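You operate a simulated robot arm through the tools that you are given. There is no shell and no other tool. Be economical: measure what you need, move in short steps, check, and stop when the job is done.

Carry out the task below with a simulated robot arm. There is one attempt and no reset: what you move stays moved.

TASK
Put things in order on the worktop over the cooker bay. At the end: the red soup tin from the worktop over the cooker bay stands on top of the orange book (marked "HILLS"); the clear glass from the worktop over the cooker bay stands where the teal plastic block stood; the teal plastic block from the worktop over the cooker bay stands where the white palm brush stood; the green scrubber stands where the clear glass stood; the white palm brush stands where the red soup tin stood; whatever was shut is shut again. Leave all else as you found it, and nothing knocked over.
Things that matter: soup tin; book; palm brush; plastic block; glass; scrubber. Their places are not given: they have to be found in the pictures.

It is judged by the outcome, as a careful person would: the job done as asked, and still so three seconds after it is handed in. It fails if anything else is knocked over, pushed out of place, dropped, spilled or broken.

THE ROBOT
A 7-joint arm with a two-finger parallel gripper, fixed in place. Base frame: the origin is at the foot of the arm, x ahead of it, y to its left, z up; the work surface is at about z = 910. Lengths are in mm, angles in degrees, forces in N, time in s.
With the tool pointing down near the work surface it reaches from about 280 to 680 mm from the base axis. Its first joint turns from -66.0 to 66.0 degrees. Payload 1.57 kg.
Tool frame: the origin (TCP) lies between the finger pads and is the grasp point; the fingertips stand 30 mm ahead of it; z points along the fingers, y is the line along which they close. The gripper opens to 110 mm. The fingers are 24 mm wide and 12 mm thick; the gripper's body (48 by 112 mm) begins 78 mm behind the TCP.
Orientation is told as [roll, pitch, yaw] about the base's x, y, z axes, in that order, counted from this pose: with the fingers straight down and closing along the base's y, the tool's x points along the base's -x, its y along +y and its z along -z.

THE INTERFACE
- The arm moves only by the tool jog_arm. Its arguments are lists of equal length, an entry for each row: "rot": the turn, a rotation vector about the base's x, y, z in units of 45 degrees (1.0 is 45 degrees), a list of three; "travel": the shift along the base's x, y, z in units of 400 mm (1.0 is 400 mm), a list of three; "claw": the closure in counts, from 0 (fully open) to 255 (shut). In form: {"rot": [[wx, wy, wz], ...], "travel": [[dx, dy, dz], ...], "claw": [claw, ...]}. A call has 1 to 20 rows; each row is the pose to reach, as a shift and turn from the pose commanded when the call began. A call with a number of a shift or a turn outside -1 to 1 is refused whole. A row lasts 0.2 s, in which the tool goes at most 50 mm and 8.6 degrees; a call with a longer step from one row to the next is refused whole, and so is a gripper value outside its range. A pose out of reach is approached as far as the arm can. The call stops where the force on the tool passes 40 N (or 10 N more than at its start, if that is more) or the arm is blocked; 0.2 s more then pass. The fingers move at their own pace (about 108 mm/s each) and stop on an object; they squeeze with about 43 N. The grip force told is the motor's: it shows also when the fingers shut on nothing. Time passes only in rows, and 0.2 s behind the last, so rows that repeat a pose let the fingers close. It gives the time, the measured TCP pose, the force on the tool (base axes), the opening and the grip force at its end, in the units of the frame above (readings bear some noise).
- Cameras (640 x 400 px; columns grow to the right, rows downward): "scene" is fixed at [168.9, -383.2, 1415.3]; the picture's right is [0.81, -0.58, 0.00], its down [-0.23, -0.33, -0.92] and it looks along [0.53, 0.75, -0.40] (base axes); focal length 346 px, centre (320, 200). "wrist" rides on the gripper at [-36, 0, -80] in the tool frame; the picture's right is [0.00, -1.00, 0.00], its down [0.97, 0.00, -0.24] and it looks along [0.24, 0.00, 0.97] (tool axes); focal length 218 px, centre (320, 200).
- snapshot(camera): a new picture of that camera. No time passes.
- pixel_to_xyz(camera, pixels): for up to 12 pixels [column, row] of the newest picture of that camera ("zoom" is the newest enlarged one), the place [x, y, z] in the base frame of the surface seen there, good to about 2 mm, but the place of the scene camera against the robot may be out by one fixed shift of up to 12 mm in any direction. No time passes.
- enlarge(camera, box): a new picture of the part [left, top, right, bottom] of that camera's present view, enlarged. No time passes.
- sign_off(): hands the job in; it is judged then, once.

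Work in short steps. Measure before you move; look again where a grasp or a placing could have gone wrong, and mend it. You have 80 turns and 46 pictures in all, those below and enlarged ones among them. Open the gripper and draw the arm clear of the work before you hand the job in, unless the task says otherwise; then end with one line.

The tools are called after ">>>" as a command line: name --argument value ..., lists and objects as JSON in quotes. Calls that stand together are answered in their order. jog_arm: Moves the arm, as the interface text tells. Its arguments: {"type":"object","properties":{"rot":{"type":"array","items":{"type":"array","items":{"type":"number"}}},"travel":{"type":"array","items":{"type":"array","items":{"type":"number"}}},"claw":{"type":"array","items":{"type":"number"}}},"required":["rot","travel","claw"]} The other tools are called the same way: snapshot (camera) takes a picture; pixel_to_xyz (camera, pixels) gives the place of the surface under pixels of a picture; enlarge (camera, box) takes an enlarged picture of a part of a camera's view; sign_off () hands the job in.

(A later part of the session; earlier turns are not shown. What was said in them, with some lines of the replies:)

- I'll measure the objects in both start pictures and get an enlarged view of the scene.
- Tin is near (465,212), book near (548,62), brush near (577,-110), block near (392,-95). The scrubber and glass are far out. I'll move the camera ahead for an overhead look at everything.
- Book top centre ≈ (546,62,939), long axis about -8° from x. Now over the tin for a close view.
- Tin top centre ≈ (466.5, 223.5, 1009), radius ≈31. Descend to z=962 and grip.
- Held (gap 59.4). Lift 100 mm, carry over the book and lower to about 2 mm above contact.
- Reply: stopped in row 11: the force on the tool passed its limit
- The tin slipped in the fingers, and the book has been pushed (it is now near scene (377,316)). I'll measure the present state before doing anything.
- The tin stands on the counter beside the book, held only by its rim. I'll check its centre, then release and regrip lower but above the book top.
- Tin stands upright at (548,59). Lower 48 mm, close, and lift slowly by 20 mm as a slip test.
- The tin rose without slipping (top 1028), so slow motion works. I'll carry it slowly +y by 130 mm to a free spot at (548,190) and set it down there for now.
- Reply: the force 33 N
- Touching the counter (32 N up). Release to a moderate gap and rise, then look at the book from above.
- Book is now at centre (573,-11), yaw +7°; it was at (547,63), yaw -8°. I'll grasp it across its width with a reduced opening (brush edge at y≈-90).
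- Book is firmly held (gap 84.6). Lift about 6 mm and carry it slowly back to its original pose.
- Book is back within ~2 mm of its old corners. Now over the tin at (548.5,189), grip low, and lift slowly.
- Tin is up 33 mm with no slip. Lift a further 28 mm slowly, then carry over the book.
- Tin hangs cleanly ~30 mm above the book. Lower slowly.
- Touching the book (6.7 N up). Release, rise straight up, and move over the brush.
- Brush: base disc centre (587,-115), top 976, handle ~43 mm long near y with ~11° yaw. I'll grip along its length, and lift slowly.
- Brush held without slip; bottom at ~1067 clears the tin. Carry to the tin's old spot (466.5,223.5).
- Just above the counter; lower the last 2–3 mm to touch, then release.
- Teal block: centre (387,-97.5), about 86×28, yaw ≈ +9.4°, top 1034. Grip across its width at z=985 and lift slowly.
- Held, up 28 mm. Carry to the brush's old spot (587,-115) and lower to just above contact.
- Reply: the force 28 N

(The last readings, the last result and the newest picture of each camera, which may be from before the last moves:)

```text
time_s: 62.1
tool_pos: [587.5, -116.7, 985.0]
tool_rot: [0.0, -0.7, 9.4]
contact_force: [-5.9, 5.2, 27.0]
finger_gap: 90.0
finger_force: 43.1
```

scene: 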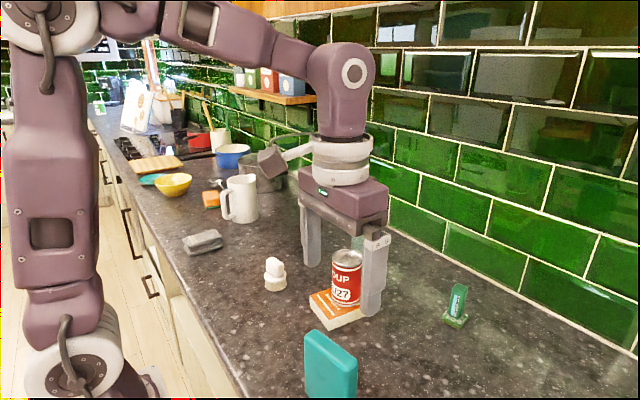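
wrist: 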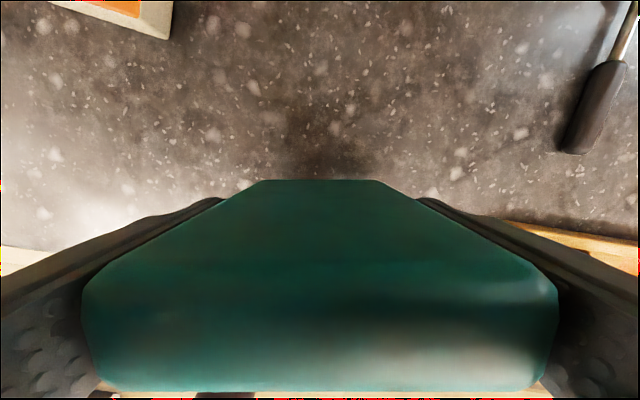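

Contact. Ease up 1 mm, release, rise, and go over to look at the glass.

>>> jog_arm --rot '[[0, 0, 0], [0, 0, 0], [0, 0, 0], [0, 0, 0], [0, 0, 0], [0, 0, 0], [0, 0, 0], [0, 0, 0], [0, 0, 0], [0, 0, -0.1], [0, 0, -0.209], [0, 0, -0.209], [0, 0, -0.209], [0, 0, -0.209], [0, 0, -0.209], [0, 0, -0.209]]' --travel '[[0, 0, 0.003], [0, 0, 0.003], [0, 0, 0.003], [0, 0, 0.05], [0, 0, 0.13], [0, 0, 0.23], [0, 0, 0.33], [0, 0, 0.42], [0, 0, 0.49], [0, 0.1, 0.49], [0, 0.2, 0.49], [0.01, 0.3, 0.49], [0.02, 0.4, 0.49], [0.03, 0.5, 0.49], [0.03, 0.6, 0.49], [0.03, 0.7, 0.49]]' --claw '[60, 0, 0, 0, 0, 0, 0, 0, 0, 0, 0, 0, 0, 0, 0, 0]'

>>> snapshot --camera "wrist"

```text
time_s: 65.5
tool_pos: [597.0, 148.5, 1178.4]
tool_rot: [-0.2, -0.3, 0.0]
contact_force: [-0.3, 1.1, 0.3]
finger_gap: 110.1
finger_force: 0.0
out of reach, approached as far as the arm can: row 16
```

```text
19 pictures are left
```

wrist: 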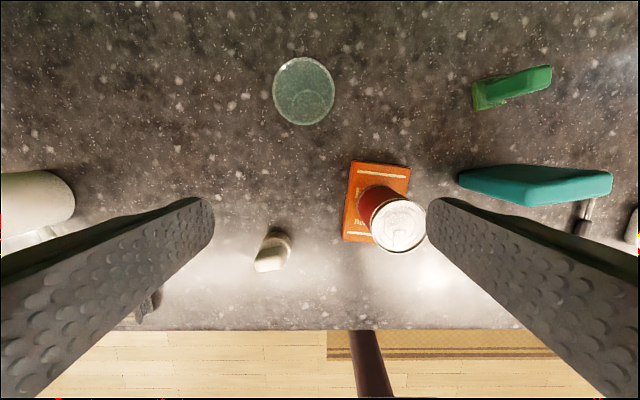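

The arm's reach ended here, so the glass and scrubber will need a tilted tool. Let me see the glass enlarged.

>>> enlarge --camera "wrist" --box '[250, 40, 360, 140]'

>>> pixel_to_xyz --camera "wrist" --pixels '[[304, 126], [304, 122], [274, 95], [334, 95], [304, 60], [304, 90], [304, 110], [276, 108], [480, 106], [515, 78], [545, 72], [270, 252]]'

>>> enlarge --camera "scene" --box '[300, 180, 420, 290]'

```text
4.00 times, centred on (305, 90) of wrist
```

zoom: 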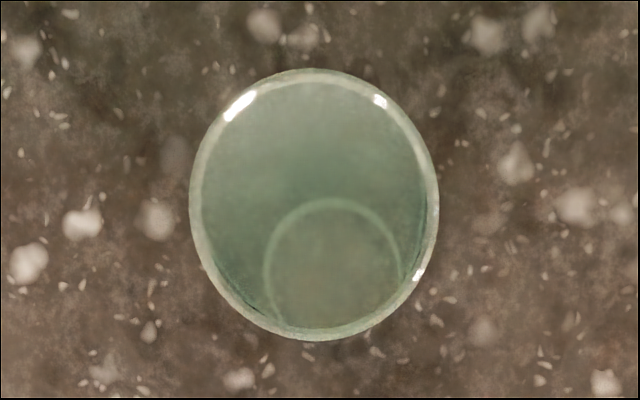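

```text
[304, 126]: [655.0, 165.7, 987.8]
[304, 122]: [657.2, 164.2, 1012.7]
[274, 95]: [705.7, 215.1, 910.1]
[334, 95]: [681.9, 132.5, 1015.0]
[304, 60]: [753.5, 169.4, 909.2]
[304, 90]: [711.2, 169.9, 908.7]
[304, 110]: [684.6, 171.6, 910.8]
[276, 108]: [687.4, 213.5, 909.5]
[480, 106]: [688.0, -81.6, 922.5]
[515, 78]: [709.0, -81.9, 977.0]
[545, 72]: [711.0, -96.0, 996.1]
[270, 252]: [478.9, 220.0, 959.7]
```

```text
3.64 times, centred on (360, 235) of scene
```

zoom: 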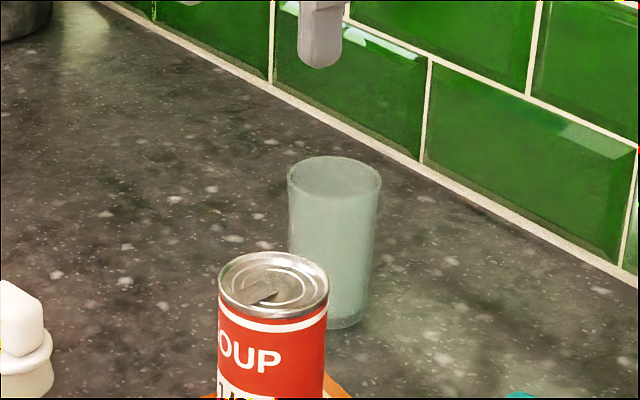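

Glass: centre (689,165.5), rim z≈1015 radius 33, base radius ≈26. I'll tilt the tool 20° outward (about the closing axis) and drop a bit, then check the pose.

>>> jog_arm --rot '[[0, -0.15, 0], [0, -0.3, 0], [0, -0.444, 0], [0, -0.444, 0], [0, -0.444, 0]]' --travel '[[0, 0, -0.05], [0, 0, -0.1], [0, 0, -0.16], [0, 0, -0.2], [0, 0, -0.2]]' --claw '[0, 0, 0, 0, 0]'

```text
time_s: 66.7
tool_pos: [597.1, 148.4, 1097.1]
tool_rot: [0.1, -20.5, -0.2]
contact_force: [-0.1, 0.6, -0.1]
finger_gap: 109.9
finger_force: 0.1
```

>>> jog_arm --rot '[[0, 0, 0], [0, 0, 0], [0, 0, 0], [0, 0, 0], [0, 0, 0]]' --travel '[[0.06, 0.043, 0], [0.12, 0.043, -0.02], [0.18, 0.043, -0.05], [0.23, 0.043, -0.068], [0.23, 0.043, -0.068]]' --claw '[0, 0, 0, 0, 0]'

>>> snapshot --camera "wrist"

```text
time_s: 67.9
tool_pos: [688.9, 166.8, 1068.9]
tool_rot: [0.0, -20.5, -0.1]
contact_force: [0.1, 0.3, 0.0]
finger_gap: 110.1
finger_force: 0.0
```

```text
16 pictures are left
```

wrist: 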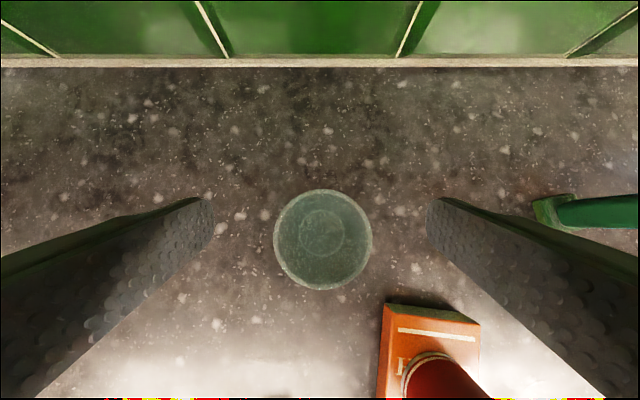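

Reach is fine; glass centred at about (687.5,165.6). Descend to z=972, close, lift slowly 20 mm.

>>> jog_arm --rot '[[0, 0, 0], [0, 0, 0], [0, 0, 0], [0, 0, 0], [0, 0, 0], [0, 0, 0], [0, 0, 0], [0, 0, 0], [0, 0, 0], [0, 0, 0], [0, 0, 0], [0, 0, 0], [0, 0, 0]]' --travel '[[-0.004, -0.003, -0.08], [-0.004, -0.003, -0.16], [-0.004, -0.003, -0.22], [-0.004, -0.003, -0.242], [-0.004, -0.003, -0.242], [-0.004, -0.003, -0.242], [-0.004, -0.003, -0.242], [-0.004, -0.003, -0.242], [-0.004, -0.003, -0.242], [-0.004, -0.003, -0.235], [-0.004, -0.003, -0.222], [-0.004, -0.003, -0.205], [-0.004, -0.003, -0.19]]' --claw '[0, 0, 0, 0, 60, 100, 255, 255, 255, 255, 255, 255, 255]'

>>> enlarge --camera "scene" --box '[260, 130, 480, 330]'

```text
time_s: 70.7
tool_pos: [688.4, 164.5, 995.0]
tool_rot: [0.1, -20.5, 0.0]
contact_force: [0.3, 0.3, -1.5]
finger_gap: 62.9
finger_force: 43.4
```

```text
2.00 times, centred on (370, 230) of scene
```

zoom: 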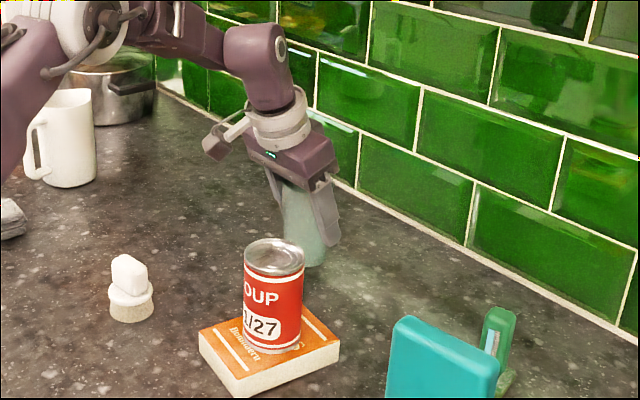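

Glass lifted (weight ~1.5 N). Raise while drawing back, clear of the tin, then verify the grip.

>>> jog_arm --rot '[[0, 0, 0], [0, 0, 0], [0, 0, 0], [0, 0, 0], [0, 0, 0], [0, 0, 0], [0, 0, 0], [0, 0, 0], [0, 0, 0], [0, 0, 0], [0, 0, 0]]' --travel '[[-0.005, 0, 0.015], [-0.02, 0, 0.04], [-0.035, 0, 0.075], [-0.055, 0, 0.11], [-0.075, 0, 0.15], [-0.095, 0, 0.19], [-0.115, 0, 0.23], [-0.135, 0, 0.27], [-0.155, 0, 0.31], [-0.165, 0, 0.33], [-0.17, 0, 0.3375]]' --claw '[255, 255, 255, 255, 255, 255, 255, 255, 255, 255, 255]'

>>> enlarge --camera "scene" --box '[230, 100, 450, 300]'

```text
time_s: 73.1
tool_pos: [620.9, 165.7, 1130.3]
tool_rot: [0.1, -20.6, 0.0]
contact_force: [-0.2, -0.2, -1.9]
finger_gap: 62.7
finger_force: 43.0
```

```text
2.00 times, centred on (340, 200) of scene
```

zoom: 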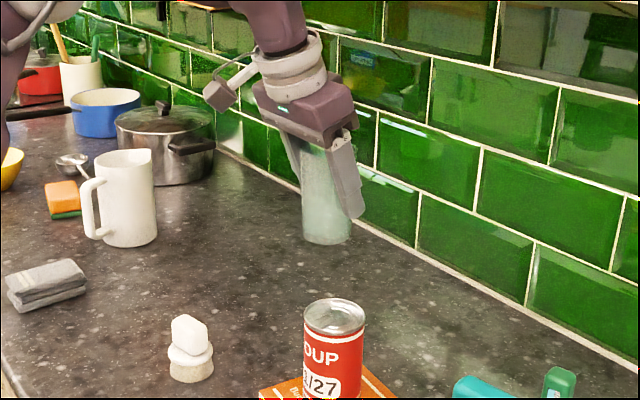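

Glass hangs upright. Carry at this height over to above the block's old spot (387,-97.5).

>>> jog_arm --rot '[[0, 0, 0], [0, 0, 0], [0, 0, 0], [0, 0, 0], [0, 0, 0], [0, 0, 0], [0, 0, 0], [0, 0, 0], [0, 0, 0], [0, 0, 0], [0, 0, 0], [0, 0, 0], [0, 0, 0], [0, 0, 0], [0, 0, 0], [0, 0, 0], [0, 0, 0], [0, 0, 0], [0, 0, 0], [0, 0, 0]]' --travel '[[-0.01, -0.011, 0], [-0.027, -0.03, 0], [-0.05, -0.056, 0], [-0.084, -0.095, 0], [-0.118, -0.133, 0], [-0.153, -0.172, 0], [-0.187, -0.21, 0], [-0.221, -0.249, 0], [-0.255, -0.287, 0], [-0.29, -0.326, 0], [-0.324, -0.364, 0], [-0.358, -0.403, 0], [-0.392, -0.441, 0], [-0.426, -0.48, 0], [-0.461, -0.518, 0], [-0.495, -0.557, 0], [-0.53, -0.596, 0], [-0.56, -0.63, 0], [-0.578, -0.65, 0], [-0.585, -0.658, 0]]' --claw '[255, 255, 255, 255, 255, 255, 255, 255, 255, 255, 255, 255, 255, 255, 255, 255, 255, 255, 255, 255]'

```text
time_s: 77.3
tool_pos: [386.7, -97.5, 1129.5]
tool_rot: [0.1, -20.5, 0.0]
contact_force: [-0.8, 0.6, -2.7]
finger_gap: 62.6
finger_force: 42.6
```

>>> jog_arm --rot '[[0, 0, 0], [0, 0, 0], [0, 0, 0], [0, 0, 0], [0, 0, 0], [0, 0, 0], [0, 0, 0], [0, 0, 0], [0, 0, 0], [0, 0, 0]]' --travel '[[0, 0, -0.02], [0, 0, -0.06], [0, 0, -0.11], [0, 0, -0.16], [0, 0, -0.21], [0, 0, -0.26], [0, 0, -0.31], [0, 0, -0.35], [0, 0, -0.373], [0, 0, -0.385]]' --claw '[255, 255, 255, 255, 255, 255, 255, 255, 255, 255]'

>>> snapshot --camera "scene"

```text
time_s: 79.5
tool_pos: [386.8, -97.3, 975.1]
tool_rot: [0.1, -20.5, -0.1]
contact_force: [0.3, 0.4, -1.9]
finger_gap: 62.3
finger_force: 42.6
```

```text
13 pictures are left
```

scene: 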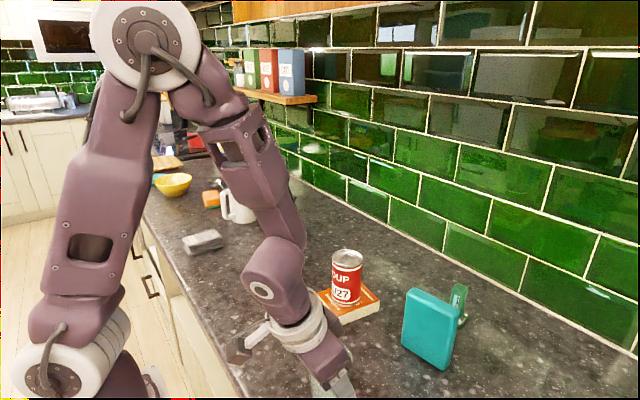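

>>> jog_arm --rot '[[0, 0, 0], [0, 0, 0]]' --travel '[[0, 0, -0.003], [0, 0, -0.006]]' --claw '[255, 255]'

```text
time_s: 80.1
tool_pos: [387.1, -98.8, 974.7]
tool_rot: [-0.1, -20.6, 0.1]
contact_force: [-4.1, 1.5, 20.2]
finger_gap: 62.8
finger_force: 42.8
```

Contact. Ease up, release and rise, keeping the tilt; look back at the glass.

>>> jog_arm --rot '[[0, 0, 0], [0, 0, 0], [0, 0, 0], [0, 0, 0], [0, 0, 0], [0, 0, 0], [0, 0, 0], [0, 0, 0]]' --travel '[[0, 0, 0.002], [0, 0, 0.002], [0, 0, 0.002], [0, 0, 0.04], [0, 0, 0.12], [0, 0, 0.2], [0, 0, 0.3], [0, 0, 0.4]]' --claw '[70, 0, 0, 0, 0, 0, 0, 0]'

>>> snapshot --camera "wrist"

```text
time_s: 81.9
tool_pos: [385.7, -97.8, 1135.1]
tool_rot: [0.2, -20.4, -0.1]
contact_force: [0.8, -0.2, -0.1]
finger_gap: 109.9
finger_force: 0.1
```

```text
12 pictures are left
```

wrist: 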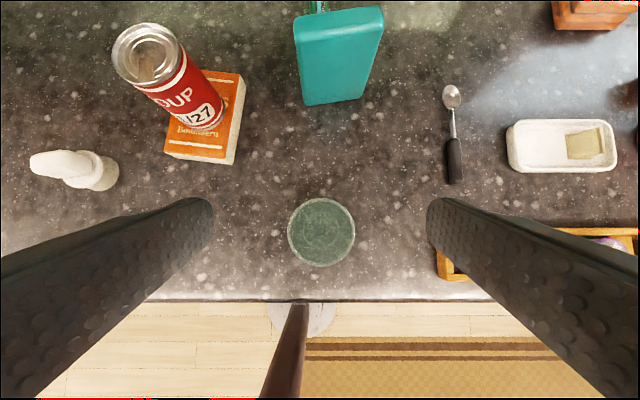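

Glass stands centred on its new spot. Now go over the block (tips ≥1100) to above the scrubber, yawing 9°.

>>> jog_arm --rot '[[0, 0, 0], [0, 0, 0], [0, 0, 0], [0, 0, 0], [0, 0, 0.1], [0, 0, 0.2], [0, 0, 0.2], [0, 0, 0.2], [0, 0, 0.2]]' --travel '[[0.1, 0, 0], [0.2, 0, 0], [0.31, 0, 0], [0.42, 0, 0], [0.53, 0, 0], [0.635, 0, 0], [0.72, 0, -0.05], [0.785, 0, -0.125], [0.785, 0, -0.125]]' --claw '[0, 0, 0, 0, 0, 0, 0, 0, 0]'

>>> snapshot --camera "wrist"

```text
time_s: 83.9
tool_pos: [701.0, -96.9, 1081.8]
tool_rot: [0.1, -20.5, 9.0]
contact_force: [0.0, 0.2, 0.0]
finger_gap: 110.4
finger_force: 0.1
```

```text
11 pictures are left
```

wrist: 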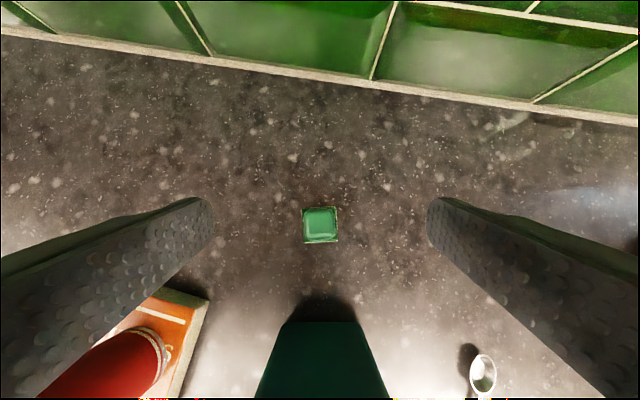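

>>> enlarge --camera "wrist" --box '[280, 180, 360, 260]'

>>> pixel_to_xyz --camera "wrist" --pixels '[[320, 222], [308, 222], [332, 222], [320, 211], [320, 233], [303, 241], [337, 241], [303, 211], [337, 208], [320, 241]]'

```text
5.00 times, centred on (320, 220) of wrist
```

zoom: 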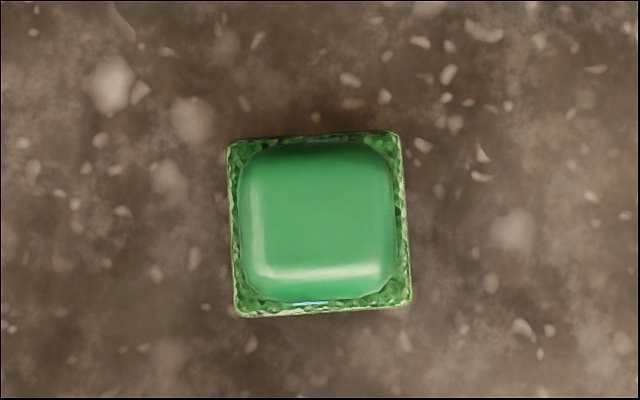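

```text
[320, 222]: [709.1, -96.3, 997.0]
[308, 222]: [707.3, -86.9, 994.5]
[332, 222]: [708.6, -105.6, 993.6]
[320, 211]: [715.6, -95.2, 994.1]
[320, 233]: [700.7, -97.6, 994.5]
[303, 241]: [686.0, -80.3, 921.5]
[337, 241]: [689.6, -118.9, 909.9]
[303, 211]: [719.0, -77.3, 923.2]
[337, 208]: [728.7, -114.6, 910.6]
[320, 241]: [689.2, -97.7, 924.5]
```

Handle centre (707.5,-96.5), base centre (705,-97.5). Descend, grip, and lift slowly.

>>> jog_arm --rot '[[0, 0, 0], [0, 0, 0], [0, 0, 0], [0, 0, 0], [0, 0, 0], [0, 0, 0], [0, 0, 0], [0, 0, 0], [0, 0, 0], [0, 0, 0], [0, 0, 0], [0, 0, 0], [0, 0, 0], [0, 0, 0]]' --travel '[[0.015, 0, -0.08], [0.015, 0, -0.16], [0.015, 0, -0.23], [0.015, 0, -0.27], [0.015, 0, -0.29], [0.015, 0, -0.29], [0.015, 0, -0.29], [0.015, 0, -0.29], [0.015, 0, -0.29], [0.015, 0, -0.29], [0.015, 0, -0.282], [0.015, 0, -0.265], [0.015, 0, -0.24], [0.015, 0, -0.21]]' --claw '[0, 0, 0, 0, 0, 60, 120, 180, 255, 255, 255, 255, 255, 255]'

>>> snapshot --camera "wrist"

>>> pixel_to_xyz --camera "wrist" --pixels '[[320, 235], [310, 240], [330, 240]]'

```text
time_s: 86.9
tool_pos: [705.9, -96.0, 999.6]
tool_rot: [0.1, -20.5, 9.0]
contact_force: [-0.1, 0.4, -0.9]
finger_gap: 25.4
finger_force: 36.8
```

```text
9 pictures are left
```

wrist: 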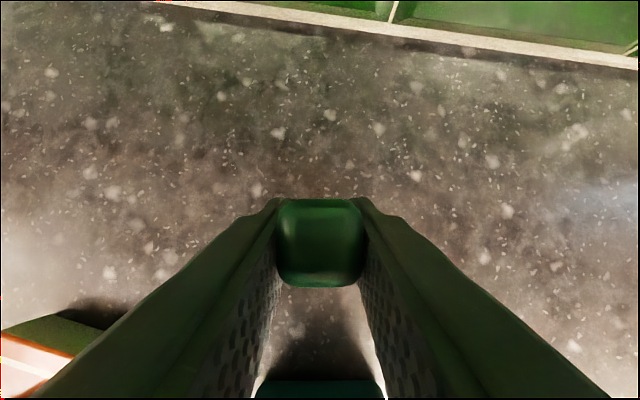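

```text
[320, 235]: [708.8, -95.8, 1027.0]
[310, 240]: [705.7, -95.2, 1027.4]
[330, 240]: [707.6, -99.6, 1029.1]
```

Scrubber is up 32 mm. Carry it along +y to the glass's old spot (687.5,165.6).

>>> jog_arm --rot '[[0, 0, 0], [0, 0, 0], [0, 0, 0], [0, 0, 0], [0, 0, 0], [0, 0, 0], [0, 0, 0], [0, 0, 0], [0, 0, 0], [0, 0, 0], [0, 0, 0], [0, 0, 0], [0, 0, 0], [0, 0, 0], [0, 0, 0], [0, 0, 0], [0, 0, 0], [0, 0, 0], [0, 0, 0]]' --travel '[[-0.01, 0.012, 0], [-0.02, 0.035, 0], [-0.03, 0.07, 0], [-0.042, 0.11, 0], [-0.042, 0.15, 0], [-0.042, 0.19, 0], [-0.042, 0.23, 0], [-0.042, 0.27, 0], [-0.042, 0.31, 0], [-0.042, 0.35, 0], [-0.042, 0.39, 0], [-0.042, 0.43, 0], [-0.042, 0.47, 0], [-0.042, 0.51, 0], [-0.042, 0.55, 0], [-0.042, 0.59, 0], [-0.042, 0.625, 0], [-0.042, 0.648, 0], [-0.042, 0.656, 0]]' --claw '[255, 255, 255, 255, 255, 255, 255, 255, 255, 255, 255, 255, 255, 255, 255, 255, 255, 255, 255]'

>>> jog_arm --rot '[[0, 0, 0], [0, 0, 0], [0, 0, 0], [0, 0, 0]]' --travel '[[0, 0, -0.02], [0, 0, -0.045], [0, 0, -0.065], [0, 0, -0.075]]' --claw '[255, 255, 255, 255]'

```text
time_s: 90.9
tool_pos: [690.4, 165.3, 999.4]
tool_rot: [0.1, -20.5, 9.0]
contact_force: [-0.8, -0.3, -1.2]
finger_gap: 25.6
finger_force: 36.3
```

```text
time_s: 91.9
tool_pos: [688.2, 164.7, 967.9]
tool_rot: [0.0, -20.5, 9.0]
contact_force: [0.7, -0.2, -0.5]
finger_gap: 25.7
finger_force: 37.4
```

>>> jog_arm --rot '[[0, 0, 0], [0, 0, 0]]' --travel '[[0, 0.001, -0.003], [0, 0.002, -0.006]]' --claw '[255, 255]'

```text
time_s: 92.5
tool_pos: [690.1, 164.6, 967.0]
tool_rot: [0.2, -20.6, 9.0]
contact_force: [-1.4, -0.4, 4.5]
finger_gap: 25.3
finger_force: 36.3
```

Contact. Release, rise, draw back and untilt.

>>> jog_arm --rot '[[0, 0, 0], [0, 0, 0], [0, 0, 0], [0, 0, 0], [0, 0, 0], [0, 0, 0], [0, 0, 0], [0, 0, 0], [0, 0, 0], [0, 0, 0]]' --travel '[[0, 0, 0], [0, 0, 0], [0, 0, 0], [0, 0, 0.04], [0, 0, 0.12], [0, 0, 0.2], [0, 0, 0.28], [-0.06, 0, 0.36], [-0.16, 0, 0.42], [-0.22, 0, 0.46]]' --claw '[180, 90, 0, 0, 0, 0, 0, 0, 0, 0]'

>>> snapshot --camera "wrist"

>>> snapshot --camera "scene"

```text
time_s: 94.7
tool_pos: [601.6, 165.9, 1151.8]
tool_rot: [0.0, -20.6, 8.9]
contact_force: [0.3, 0.3, -1.0]
finger_gap: 110.3
finger_force: 0.1
```

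```text
8 pictures are left
```

wrist: 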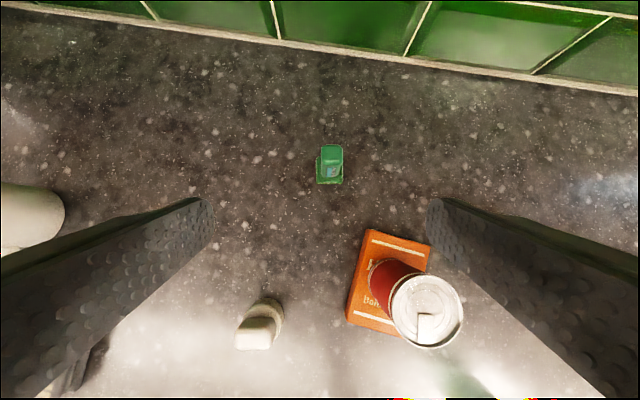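

```text
7 pictures are left
```

scene: 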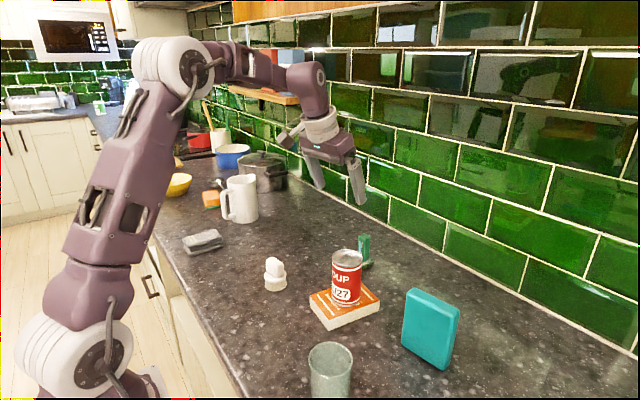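

>>> pixel_to_xyz --camera "wrist" --pixels '[[318, 182], [342, 182], [332, 155], [372, 232], [430, 245], [350, 320], [428, 295], [260, 330], [268, 302]]'

>>> pixel_to_xyz --camera "scene" --pixels '[[345, 300], [346, 255], [275, 265], [274, 284], [430, 300], [441, 366], [330, 345], [365, 240]]'

```text
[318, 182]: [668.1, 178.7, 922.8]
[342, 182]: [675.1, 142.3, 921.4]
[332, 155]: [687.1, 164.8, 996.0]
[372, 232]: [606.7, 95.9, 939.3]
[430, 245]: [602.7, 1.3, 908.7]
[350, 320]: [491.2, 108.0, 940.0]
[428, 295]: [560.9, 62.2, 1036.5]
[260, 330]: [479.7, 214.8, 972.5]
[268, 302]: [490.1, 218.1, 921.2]
```

```text
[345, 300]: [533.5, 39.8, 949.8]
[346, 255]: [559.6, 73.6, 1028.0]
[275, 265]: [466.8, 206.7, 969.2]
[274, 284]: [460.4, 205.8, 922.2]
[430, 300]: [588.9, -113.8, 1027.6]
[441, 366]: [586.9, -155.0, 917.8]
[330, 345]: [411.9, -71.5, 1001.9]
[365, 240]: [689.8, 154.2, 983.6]
```

Everything is in place and upright. Draw the arm clear, back near its start position.

>>> jog_arm --rot '[[0, 0, 0], [0, 0.1, 0], [0, 0.2, 0], [0, 0.3, 0], [0, 0.4, 0], [0, 0.45, 0], [0, 0.45, 0], [0, 0.45, 0], [0, 0.45, 0]]' --travel '[[-0.03, 0, 0.08], [-0.08, -0.02, 0.15], [-0.15, -0.06, 0.2], [-0.22, -0.12, 0.23], [-0.29, -0.18, 0.23], [-0.36, -0.24, 0.23], [-0.43, -0.31, 0.23], [-0.5, -0.38, 0.23], [-0.52, -0.407, 0.23]]' --claw '[0, 0, 0, 0, 0, 0, 0, 0, 0]'

>>> snapshot --camera "scene"

```text
time_s: 96.7
tool_pos: [392.3, 1.7, 1242.0]
tool_rot: [3.3, -0.6, 8.4]
contact_force: [-0.3, -0.5, -0.5]
finger_gap: 110.0
finger_force: 0.0
```

```text
6 pictures are left
```

scene: 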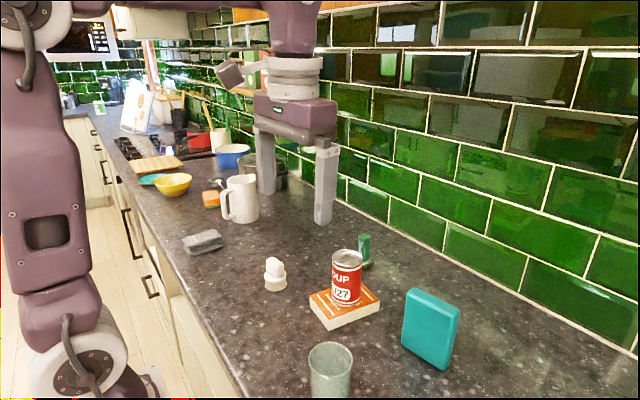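

All five items stand at their targets, the arm is clear and the gripper is open; handing in.

>>> sign_off

```text
The job is handed in.
```

The job is done and handed in: the tin stands on the book, the glass, block, scrubber and brush are each in their asked places, and nothing is knocked over. On the first lift the tin slipped in the gripper and pushed the book about 80 mm. I put the book back to within about 4 mm of where it was before placing the tin. No door or drawer was opened.
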